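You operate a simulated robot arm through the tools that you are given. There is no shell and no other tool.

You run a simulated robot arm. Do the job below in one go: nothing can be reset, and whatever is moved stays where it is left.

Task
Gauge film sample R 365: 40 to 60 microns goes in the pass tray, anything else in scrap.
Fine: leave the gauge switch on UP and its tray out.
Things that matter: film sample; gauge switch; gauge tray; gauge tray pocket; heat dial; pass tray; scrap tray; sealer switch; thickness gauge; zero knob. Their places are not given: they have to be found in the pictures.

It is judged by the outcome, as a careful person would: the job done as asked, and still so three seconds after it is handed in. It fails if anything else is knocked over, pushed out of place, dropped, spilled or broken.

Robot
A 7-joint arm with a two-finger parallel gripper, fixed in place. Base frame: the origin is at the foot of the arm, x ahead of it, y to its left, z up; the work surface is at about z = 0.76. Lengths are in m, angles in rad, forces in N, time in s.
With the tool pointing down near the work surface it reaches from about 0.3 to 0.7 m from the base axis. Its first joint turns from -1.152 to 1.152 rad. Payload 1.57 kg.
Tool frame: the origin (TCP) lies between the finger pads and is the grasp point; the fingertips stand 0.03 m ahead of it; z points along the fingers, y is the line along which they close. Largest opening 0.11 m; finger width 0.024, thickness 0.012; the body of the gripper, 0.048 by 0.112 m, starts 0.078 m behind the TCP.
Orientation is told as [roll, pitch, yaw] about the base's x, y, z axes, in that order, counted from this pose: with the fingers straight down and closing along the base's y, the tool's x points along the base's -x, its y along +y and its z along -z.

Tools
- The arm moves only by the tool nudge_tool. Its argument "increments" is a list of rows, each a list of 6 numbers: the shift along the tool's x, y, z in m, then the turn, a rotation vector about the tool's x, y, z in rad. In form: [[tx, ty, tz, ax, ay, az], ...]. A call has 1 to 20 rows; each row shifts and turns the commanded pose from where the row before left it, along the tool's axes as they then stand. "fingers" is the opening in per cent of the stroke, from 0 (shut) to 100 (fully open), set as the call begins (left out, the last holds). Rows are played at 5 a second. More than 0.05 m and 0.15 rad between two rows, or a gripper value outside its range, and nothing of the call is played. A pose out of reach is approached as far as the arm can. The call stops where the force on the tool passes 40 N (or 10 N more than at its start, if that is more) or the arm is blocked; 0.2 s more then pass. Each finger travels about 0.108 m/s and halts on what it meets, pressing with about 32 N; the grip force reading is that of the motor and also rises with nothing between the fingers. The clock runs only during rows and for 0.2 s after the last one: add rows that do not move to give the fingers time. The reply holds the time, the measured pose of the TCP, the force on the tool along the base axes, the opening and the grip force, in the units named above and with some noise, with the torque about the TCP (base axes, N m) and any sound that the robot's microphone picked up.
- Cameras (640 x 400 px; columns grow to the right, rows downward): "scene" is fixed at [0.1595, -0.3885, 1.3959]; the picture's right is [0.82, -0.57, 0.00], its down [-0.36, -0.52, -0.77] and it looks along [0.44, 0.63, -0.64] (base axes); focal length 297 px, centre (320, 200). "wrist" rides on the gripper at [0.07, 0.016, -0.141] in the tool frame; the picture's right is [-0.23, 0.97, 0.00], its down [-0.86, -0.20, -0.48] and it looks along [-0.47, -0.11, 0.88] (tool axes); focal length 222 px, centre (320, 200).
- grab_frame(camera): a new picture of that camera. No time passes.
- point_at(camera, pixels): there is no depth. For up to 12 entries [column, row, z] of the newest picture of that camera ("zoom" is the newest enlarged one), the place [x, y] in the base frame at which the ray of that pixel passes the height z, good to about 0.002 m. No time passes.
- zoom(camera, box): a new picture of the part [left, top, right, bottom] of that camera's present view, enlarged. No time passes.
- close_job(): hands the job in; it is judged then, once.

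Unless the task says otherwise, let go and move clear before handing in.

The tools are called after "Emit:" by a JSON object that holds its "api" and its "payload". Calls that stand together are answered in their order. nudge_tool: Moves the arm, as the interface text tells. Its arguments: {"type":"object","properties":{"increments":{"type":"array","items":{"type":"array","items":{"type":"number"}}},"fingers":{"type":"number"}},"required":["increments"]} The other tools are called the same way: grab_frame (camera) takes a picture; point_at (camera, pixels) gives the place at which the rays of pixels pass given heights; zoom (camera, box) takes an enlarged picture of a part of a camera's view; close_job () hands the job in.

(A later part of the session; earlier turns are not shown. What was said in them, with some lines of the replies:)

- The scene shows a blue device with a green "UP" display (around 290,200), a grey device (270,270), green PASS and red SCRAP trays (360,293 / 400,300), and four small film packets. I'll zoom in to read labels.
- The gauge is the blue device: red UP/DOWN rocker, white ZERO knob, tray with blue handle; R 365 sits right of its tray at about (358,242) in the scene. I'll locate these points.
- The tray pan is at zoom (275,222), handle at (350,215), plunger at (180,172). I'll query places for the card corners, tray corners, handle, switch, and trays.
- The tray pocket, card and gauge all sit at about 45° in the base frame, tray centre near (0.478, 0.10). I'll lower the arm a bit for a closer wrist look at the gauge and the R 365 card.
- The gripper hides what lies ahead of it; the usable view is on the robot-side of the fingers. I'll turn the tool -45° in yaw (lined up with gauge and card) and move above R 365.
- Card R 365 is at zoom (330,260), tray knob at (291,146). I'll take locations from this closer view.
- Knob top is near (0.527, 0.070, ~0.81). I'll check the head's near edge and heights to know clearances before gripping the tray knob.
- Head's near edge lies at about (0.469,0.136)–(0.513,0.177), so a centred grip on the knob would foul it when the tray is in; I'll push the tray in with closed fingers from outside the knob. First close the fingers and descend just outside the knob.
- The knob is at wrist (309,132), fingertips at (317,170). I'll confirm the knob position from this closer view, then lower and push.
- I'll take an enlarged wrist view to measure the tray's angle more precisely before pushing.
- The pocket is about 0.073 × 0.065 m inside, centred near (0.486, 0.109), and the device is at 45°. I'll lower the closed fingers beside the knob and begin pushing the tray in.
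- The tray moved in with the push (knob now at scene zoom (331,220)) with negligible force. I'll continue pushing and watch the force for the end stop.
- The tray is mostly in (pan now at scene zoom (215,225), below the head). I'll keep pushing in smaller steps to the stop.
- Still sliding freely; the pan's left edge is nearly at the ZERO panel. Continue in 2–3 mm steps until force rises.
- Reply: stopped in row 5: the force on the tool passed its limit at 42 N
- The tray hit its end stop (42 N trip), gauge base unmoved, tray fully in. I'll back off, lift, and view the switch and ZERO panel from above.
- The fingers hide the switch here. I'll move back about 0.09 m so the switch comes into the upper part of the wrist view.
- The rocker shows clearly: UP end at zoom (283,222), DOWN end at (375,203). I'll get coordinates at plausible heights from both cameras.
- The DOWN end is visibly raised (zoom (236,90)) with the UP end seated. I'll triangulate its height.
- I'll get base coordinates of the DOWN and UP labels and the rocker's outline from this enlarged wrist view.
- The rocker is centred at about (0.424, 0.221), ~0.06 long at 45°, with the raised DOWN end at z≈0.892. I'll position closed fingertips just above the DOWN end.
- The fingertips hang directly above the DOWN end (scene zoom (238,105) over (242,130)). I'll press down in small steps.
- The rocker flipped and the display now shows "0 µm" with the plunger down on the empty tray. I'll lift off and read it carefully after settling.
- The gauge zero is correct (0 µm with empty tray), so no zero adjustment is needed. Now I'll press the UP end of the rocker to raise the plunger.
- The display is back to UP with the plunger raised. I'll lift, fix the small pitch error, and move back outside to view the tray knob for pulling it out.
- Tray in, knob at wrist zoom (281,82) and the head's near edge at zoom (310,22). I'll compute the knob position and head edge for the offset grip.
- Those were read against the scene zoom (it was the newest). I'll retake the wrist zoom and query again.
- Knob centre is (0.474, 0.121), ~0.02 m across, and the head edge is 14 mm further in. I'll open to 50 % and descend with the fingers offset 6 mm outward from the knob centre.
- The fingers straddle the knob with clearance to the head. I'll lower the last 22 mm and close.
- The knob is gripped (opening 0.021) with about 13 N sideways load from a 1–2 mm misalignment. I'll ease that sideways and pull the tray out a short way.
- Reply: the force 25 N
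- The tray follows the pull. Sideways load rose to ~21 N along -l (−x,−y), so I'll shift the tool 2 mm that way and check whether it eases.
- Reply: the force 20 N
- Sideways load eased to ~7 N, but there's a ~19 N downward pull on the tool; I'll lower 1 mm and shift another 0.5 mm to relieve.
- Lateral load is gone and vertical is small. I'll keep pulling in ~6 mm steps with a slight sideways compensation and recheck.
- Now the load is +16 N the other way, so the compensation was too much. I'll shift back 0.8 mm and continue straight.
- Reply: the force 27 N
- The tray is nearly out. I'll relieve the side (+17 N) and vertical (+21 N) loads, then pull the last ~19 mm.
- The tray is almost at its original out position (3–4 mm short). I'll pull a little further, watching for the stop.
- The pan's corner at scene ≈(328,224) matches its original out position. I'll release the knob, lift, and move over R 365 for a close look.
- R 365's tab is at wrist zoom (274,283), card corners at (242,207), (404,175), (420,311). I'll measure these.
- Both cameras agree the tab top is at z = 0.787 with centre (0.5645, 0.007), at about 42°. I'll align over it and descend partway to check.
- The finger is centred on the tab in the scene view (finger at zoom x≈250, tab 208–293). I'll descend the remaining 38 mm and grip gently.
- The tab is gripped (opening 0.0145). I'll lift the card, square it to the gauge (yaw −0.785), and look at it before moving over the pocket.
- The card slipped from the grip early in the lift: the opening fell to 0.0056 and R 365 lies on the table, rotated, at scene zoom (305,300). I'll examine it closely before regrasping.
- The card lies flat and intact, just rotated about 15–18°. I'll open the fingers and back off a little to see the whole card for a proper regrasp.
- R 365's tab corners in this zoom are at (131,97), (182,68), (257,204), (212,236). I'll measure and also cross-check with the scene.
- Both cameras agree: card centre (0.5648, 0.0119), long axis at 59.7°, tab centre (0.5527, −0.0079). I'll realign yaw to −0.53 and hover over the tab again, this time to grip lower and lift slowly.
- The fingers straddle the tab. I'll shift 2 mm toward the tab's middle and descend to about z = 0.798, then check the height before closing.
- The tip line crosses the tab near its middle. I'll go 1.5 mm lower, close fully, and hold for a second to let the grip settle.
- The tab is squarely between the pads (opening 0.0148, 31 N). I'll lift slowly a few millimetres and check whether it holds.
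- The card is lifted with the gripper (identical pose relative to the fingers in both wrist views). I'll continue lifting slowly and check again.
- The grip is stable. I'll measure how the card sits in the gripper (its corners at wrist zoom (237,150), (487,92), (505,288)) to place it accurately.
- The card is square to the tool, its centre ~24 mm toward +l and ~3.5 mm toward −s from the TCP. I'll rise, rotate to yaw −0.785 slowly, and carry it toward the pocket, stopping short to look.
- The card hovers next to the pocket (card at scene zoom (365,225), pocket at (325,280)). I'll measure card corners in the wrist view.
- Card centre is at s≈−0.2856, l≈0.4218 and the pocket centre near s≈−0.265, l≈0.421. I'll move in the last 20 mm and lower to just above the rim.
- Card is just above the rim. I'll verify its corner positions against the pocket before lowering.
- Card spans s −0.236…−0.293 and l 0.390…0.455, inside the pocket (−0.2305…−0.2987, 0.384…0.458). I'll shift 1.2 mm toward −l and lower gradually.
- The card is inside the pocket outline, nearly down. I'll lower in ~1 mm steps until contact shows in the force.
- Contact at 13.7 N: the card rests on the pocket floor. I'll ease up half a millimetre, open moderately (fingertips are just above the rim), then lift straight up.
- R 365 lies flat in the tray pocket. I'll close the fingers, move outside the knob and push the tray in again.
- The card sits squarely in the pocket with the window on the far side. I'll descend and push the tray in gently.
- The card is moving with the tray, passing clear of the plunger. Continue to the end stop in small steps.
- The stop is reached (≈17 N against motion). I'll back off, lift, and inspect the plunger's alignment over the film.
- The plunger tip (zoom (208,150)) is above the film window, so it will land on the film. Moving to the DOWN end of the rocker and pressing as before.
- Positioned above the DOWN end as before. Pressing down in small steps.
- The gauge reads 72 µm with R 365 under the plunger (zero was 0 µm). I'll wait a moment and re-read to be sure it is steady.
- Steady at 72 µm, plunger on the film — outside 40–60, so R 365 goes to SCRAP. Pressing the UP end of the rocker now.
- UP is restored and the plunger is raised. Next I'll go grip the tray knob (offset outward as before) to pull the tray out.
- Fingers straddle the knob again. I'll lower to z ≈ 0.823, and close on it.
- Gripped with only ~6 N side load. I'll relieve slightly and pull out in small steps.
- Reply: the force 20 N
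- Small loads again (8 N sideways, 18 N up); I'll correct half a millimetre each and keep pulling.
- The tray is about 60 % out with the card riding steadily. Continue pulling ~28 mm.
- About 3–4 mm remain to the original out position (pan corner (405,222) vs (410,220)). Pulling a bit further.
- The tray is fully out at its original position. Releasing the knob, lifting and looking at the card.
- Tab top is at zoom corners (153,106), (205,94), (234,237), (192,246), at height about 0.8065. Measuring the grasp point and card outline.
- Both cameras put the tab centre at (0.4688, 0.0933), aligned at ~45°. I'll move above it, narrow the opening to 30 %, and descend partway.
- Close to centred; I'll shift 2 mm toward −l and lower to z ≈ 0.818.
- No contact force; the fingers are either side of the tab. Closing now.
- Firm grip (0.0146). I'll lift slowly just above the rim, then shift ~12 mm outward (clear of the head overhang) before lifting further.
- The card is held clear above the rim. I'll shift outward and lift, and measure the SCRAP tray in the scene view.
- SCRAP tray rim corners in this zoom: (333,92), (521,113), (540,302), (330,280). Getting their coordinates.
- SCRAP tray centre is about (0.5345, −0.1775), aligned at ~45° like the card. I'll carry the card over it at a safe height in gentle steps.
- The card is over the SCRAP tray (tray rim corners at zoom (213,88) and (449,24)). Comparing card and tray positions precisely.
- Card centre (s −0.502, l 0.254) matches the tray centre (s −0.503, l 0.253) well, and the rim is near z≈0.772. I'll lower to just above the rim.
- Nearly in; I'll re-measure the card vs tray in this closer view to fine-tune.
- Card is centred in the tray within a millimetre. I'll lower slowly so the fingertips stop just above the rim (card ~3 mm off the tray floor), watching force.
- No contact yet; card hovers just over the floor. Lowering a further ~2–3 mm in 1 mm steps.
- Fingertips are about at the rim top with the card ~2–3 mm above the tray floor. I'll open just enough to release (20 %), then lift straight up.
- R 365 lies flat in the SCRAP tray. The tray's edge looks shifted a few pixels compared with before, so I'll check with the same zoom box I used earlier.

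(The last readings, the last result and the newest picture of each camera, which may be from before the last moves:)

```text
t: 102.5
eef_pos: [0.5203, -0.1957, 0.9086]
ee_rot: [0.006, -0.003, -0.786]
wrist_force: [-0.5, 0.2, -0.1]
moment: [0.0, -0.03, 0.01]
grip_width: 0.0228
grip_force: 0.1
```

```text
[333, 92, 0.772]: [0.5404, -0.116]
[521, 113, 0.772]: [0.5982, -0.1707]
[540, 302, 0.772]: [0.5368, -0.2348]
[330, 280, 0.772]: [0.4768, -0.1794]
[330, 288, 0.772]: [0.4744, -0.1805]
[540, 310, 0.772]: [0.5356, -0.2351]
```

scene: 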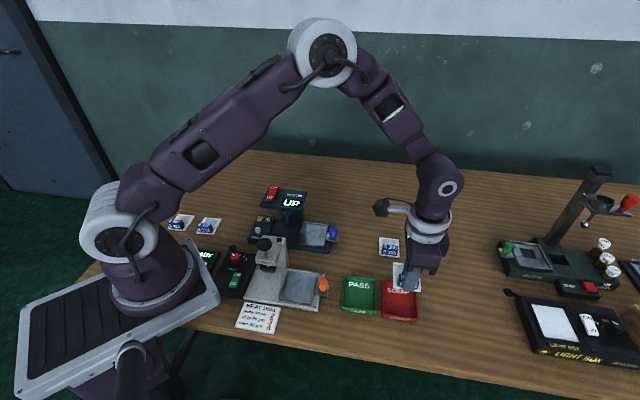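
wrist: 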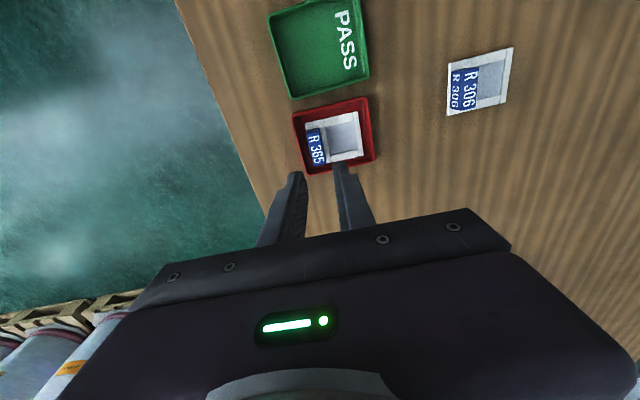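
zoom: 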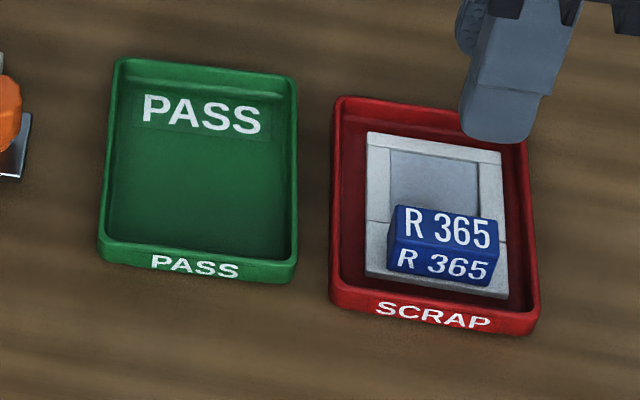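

R 365 is in SCRAP; the tray moved only ~3 mm, which is negligible. I'll raise the arm clear and check the whole scene: gauge UP, tray out, others undisturbed.

Emit:
{"api": "nudge_tool", "payload": {"increments": [[0, 0, -0.04, 0, 0, 0], [0, 0, -0.04, 0, 0, 0], [0, 0, -0.04, 0, 0, 0], [0, 0, -0.04, 0, 0, 0], [0, 0, 0, 0, 0, 0], [0, 0, 0, 0, 0, 0]]}}

Emit:
{"api": "grab_frame", "payload": {"camera": "scene"}}

Emit:
{"api": "zoom", "payload": {"camera": "scene", "box": [240, 175, 420, 330]}}

Emit:
{"api": "grab_frame", "payload": {"camera": "wrist"}}

```text
t: 103.9
eef_pos: [0.5182, -0.1948, 1.0691]
ee_rot: [0.005, -0.001, -0.787]
wrist_force: [0.6, 0.8, -1.5]
moment: [-0.02, 0.01, 0.04]
grip_width: 0.023
grip_force: 0.1
```

```text
taken
```

scene: 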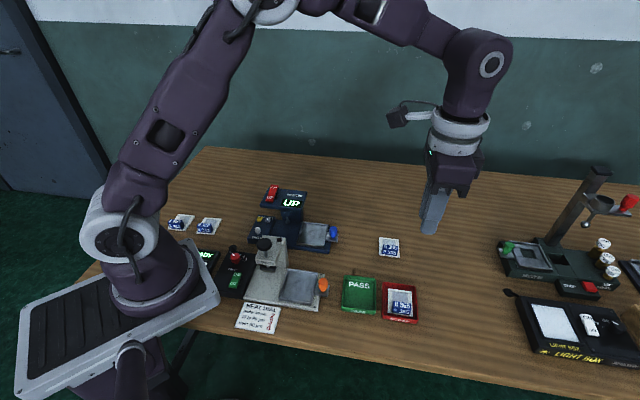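

```text
2.58 times, centred on (330, 252) of scene
```

zoom: 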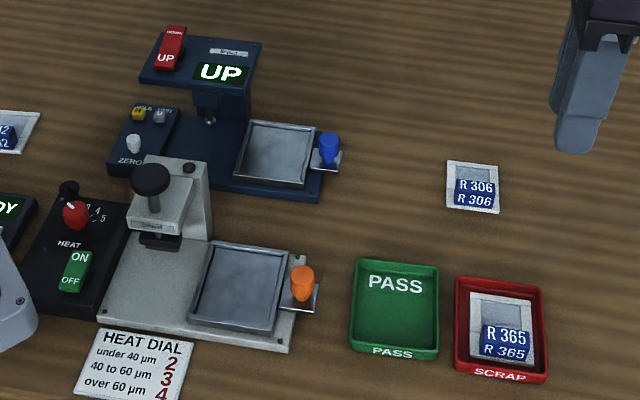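

```text
taken
```

wrist: 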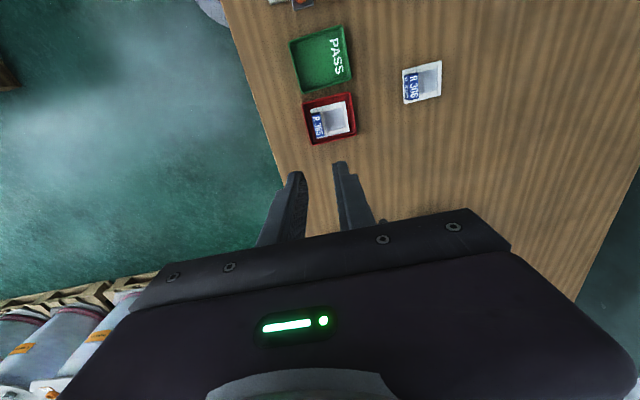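

The final view shows R 365 flat in SCRAP after reading 72 µm. The gauge display and switch are on UP, its tray is out and empty, everything else is in place, and the arm is clear. Handing in.

Emit:
{"api": "close_job", "payload": {}}

```text
The job is handed in.
```

R 365 measured 72 µm, outside the 40–60 µm limit, so it went in the scrap tray. I checked the gauge with its tray empty first and it read 0 µm. The zero knob was left alone.

The gauge switch is back on UP and its tray is out and empty.

Two things did not go cleanly:
- **Sample slipped:** on the first pick-up R 365 slipped out of the gripper and landed on the table, turned about 17°. It looked undamaged, and the second pick-up held.
- **Scrap tray moved:** it shifted about 3 mm when I released the sample. I left it there.

In the final picture nothing else had moved.
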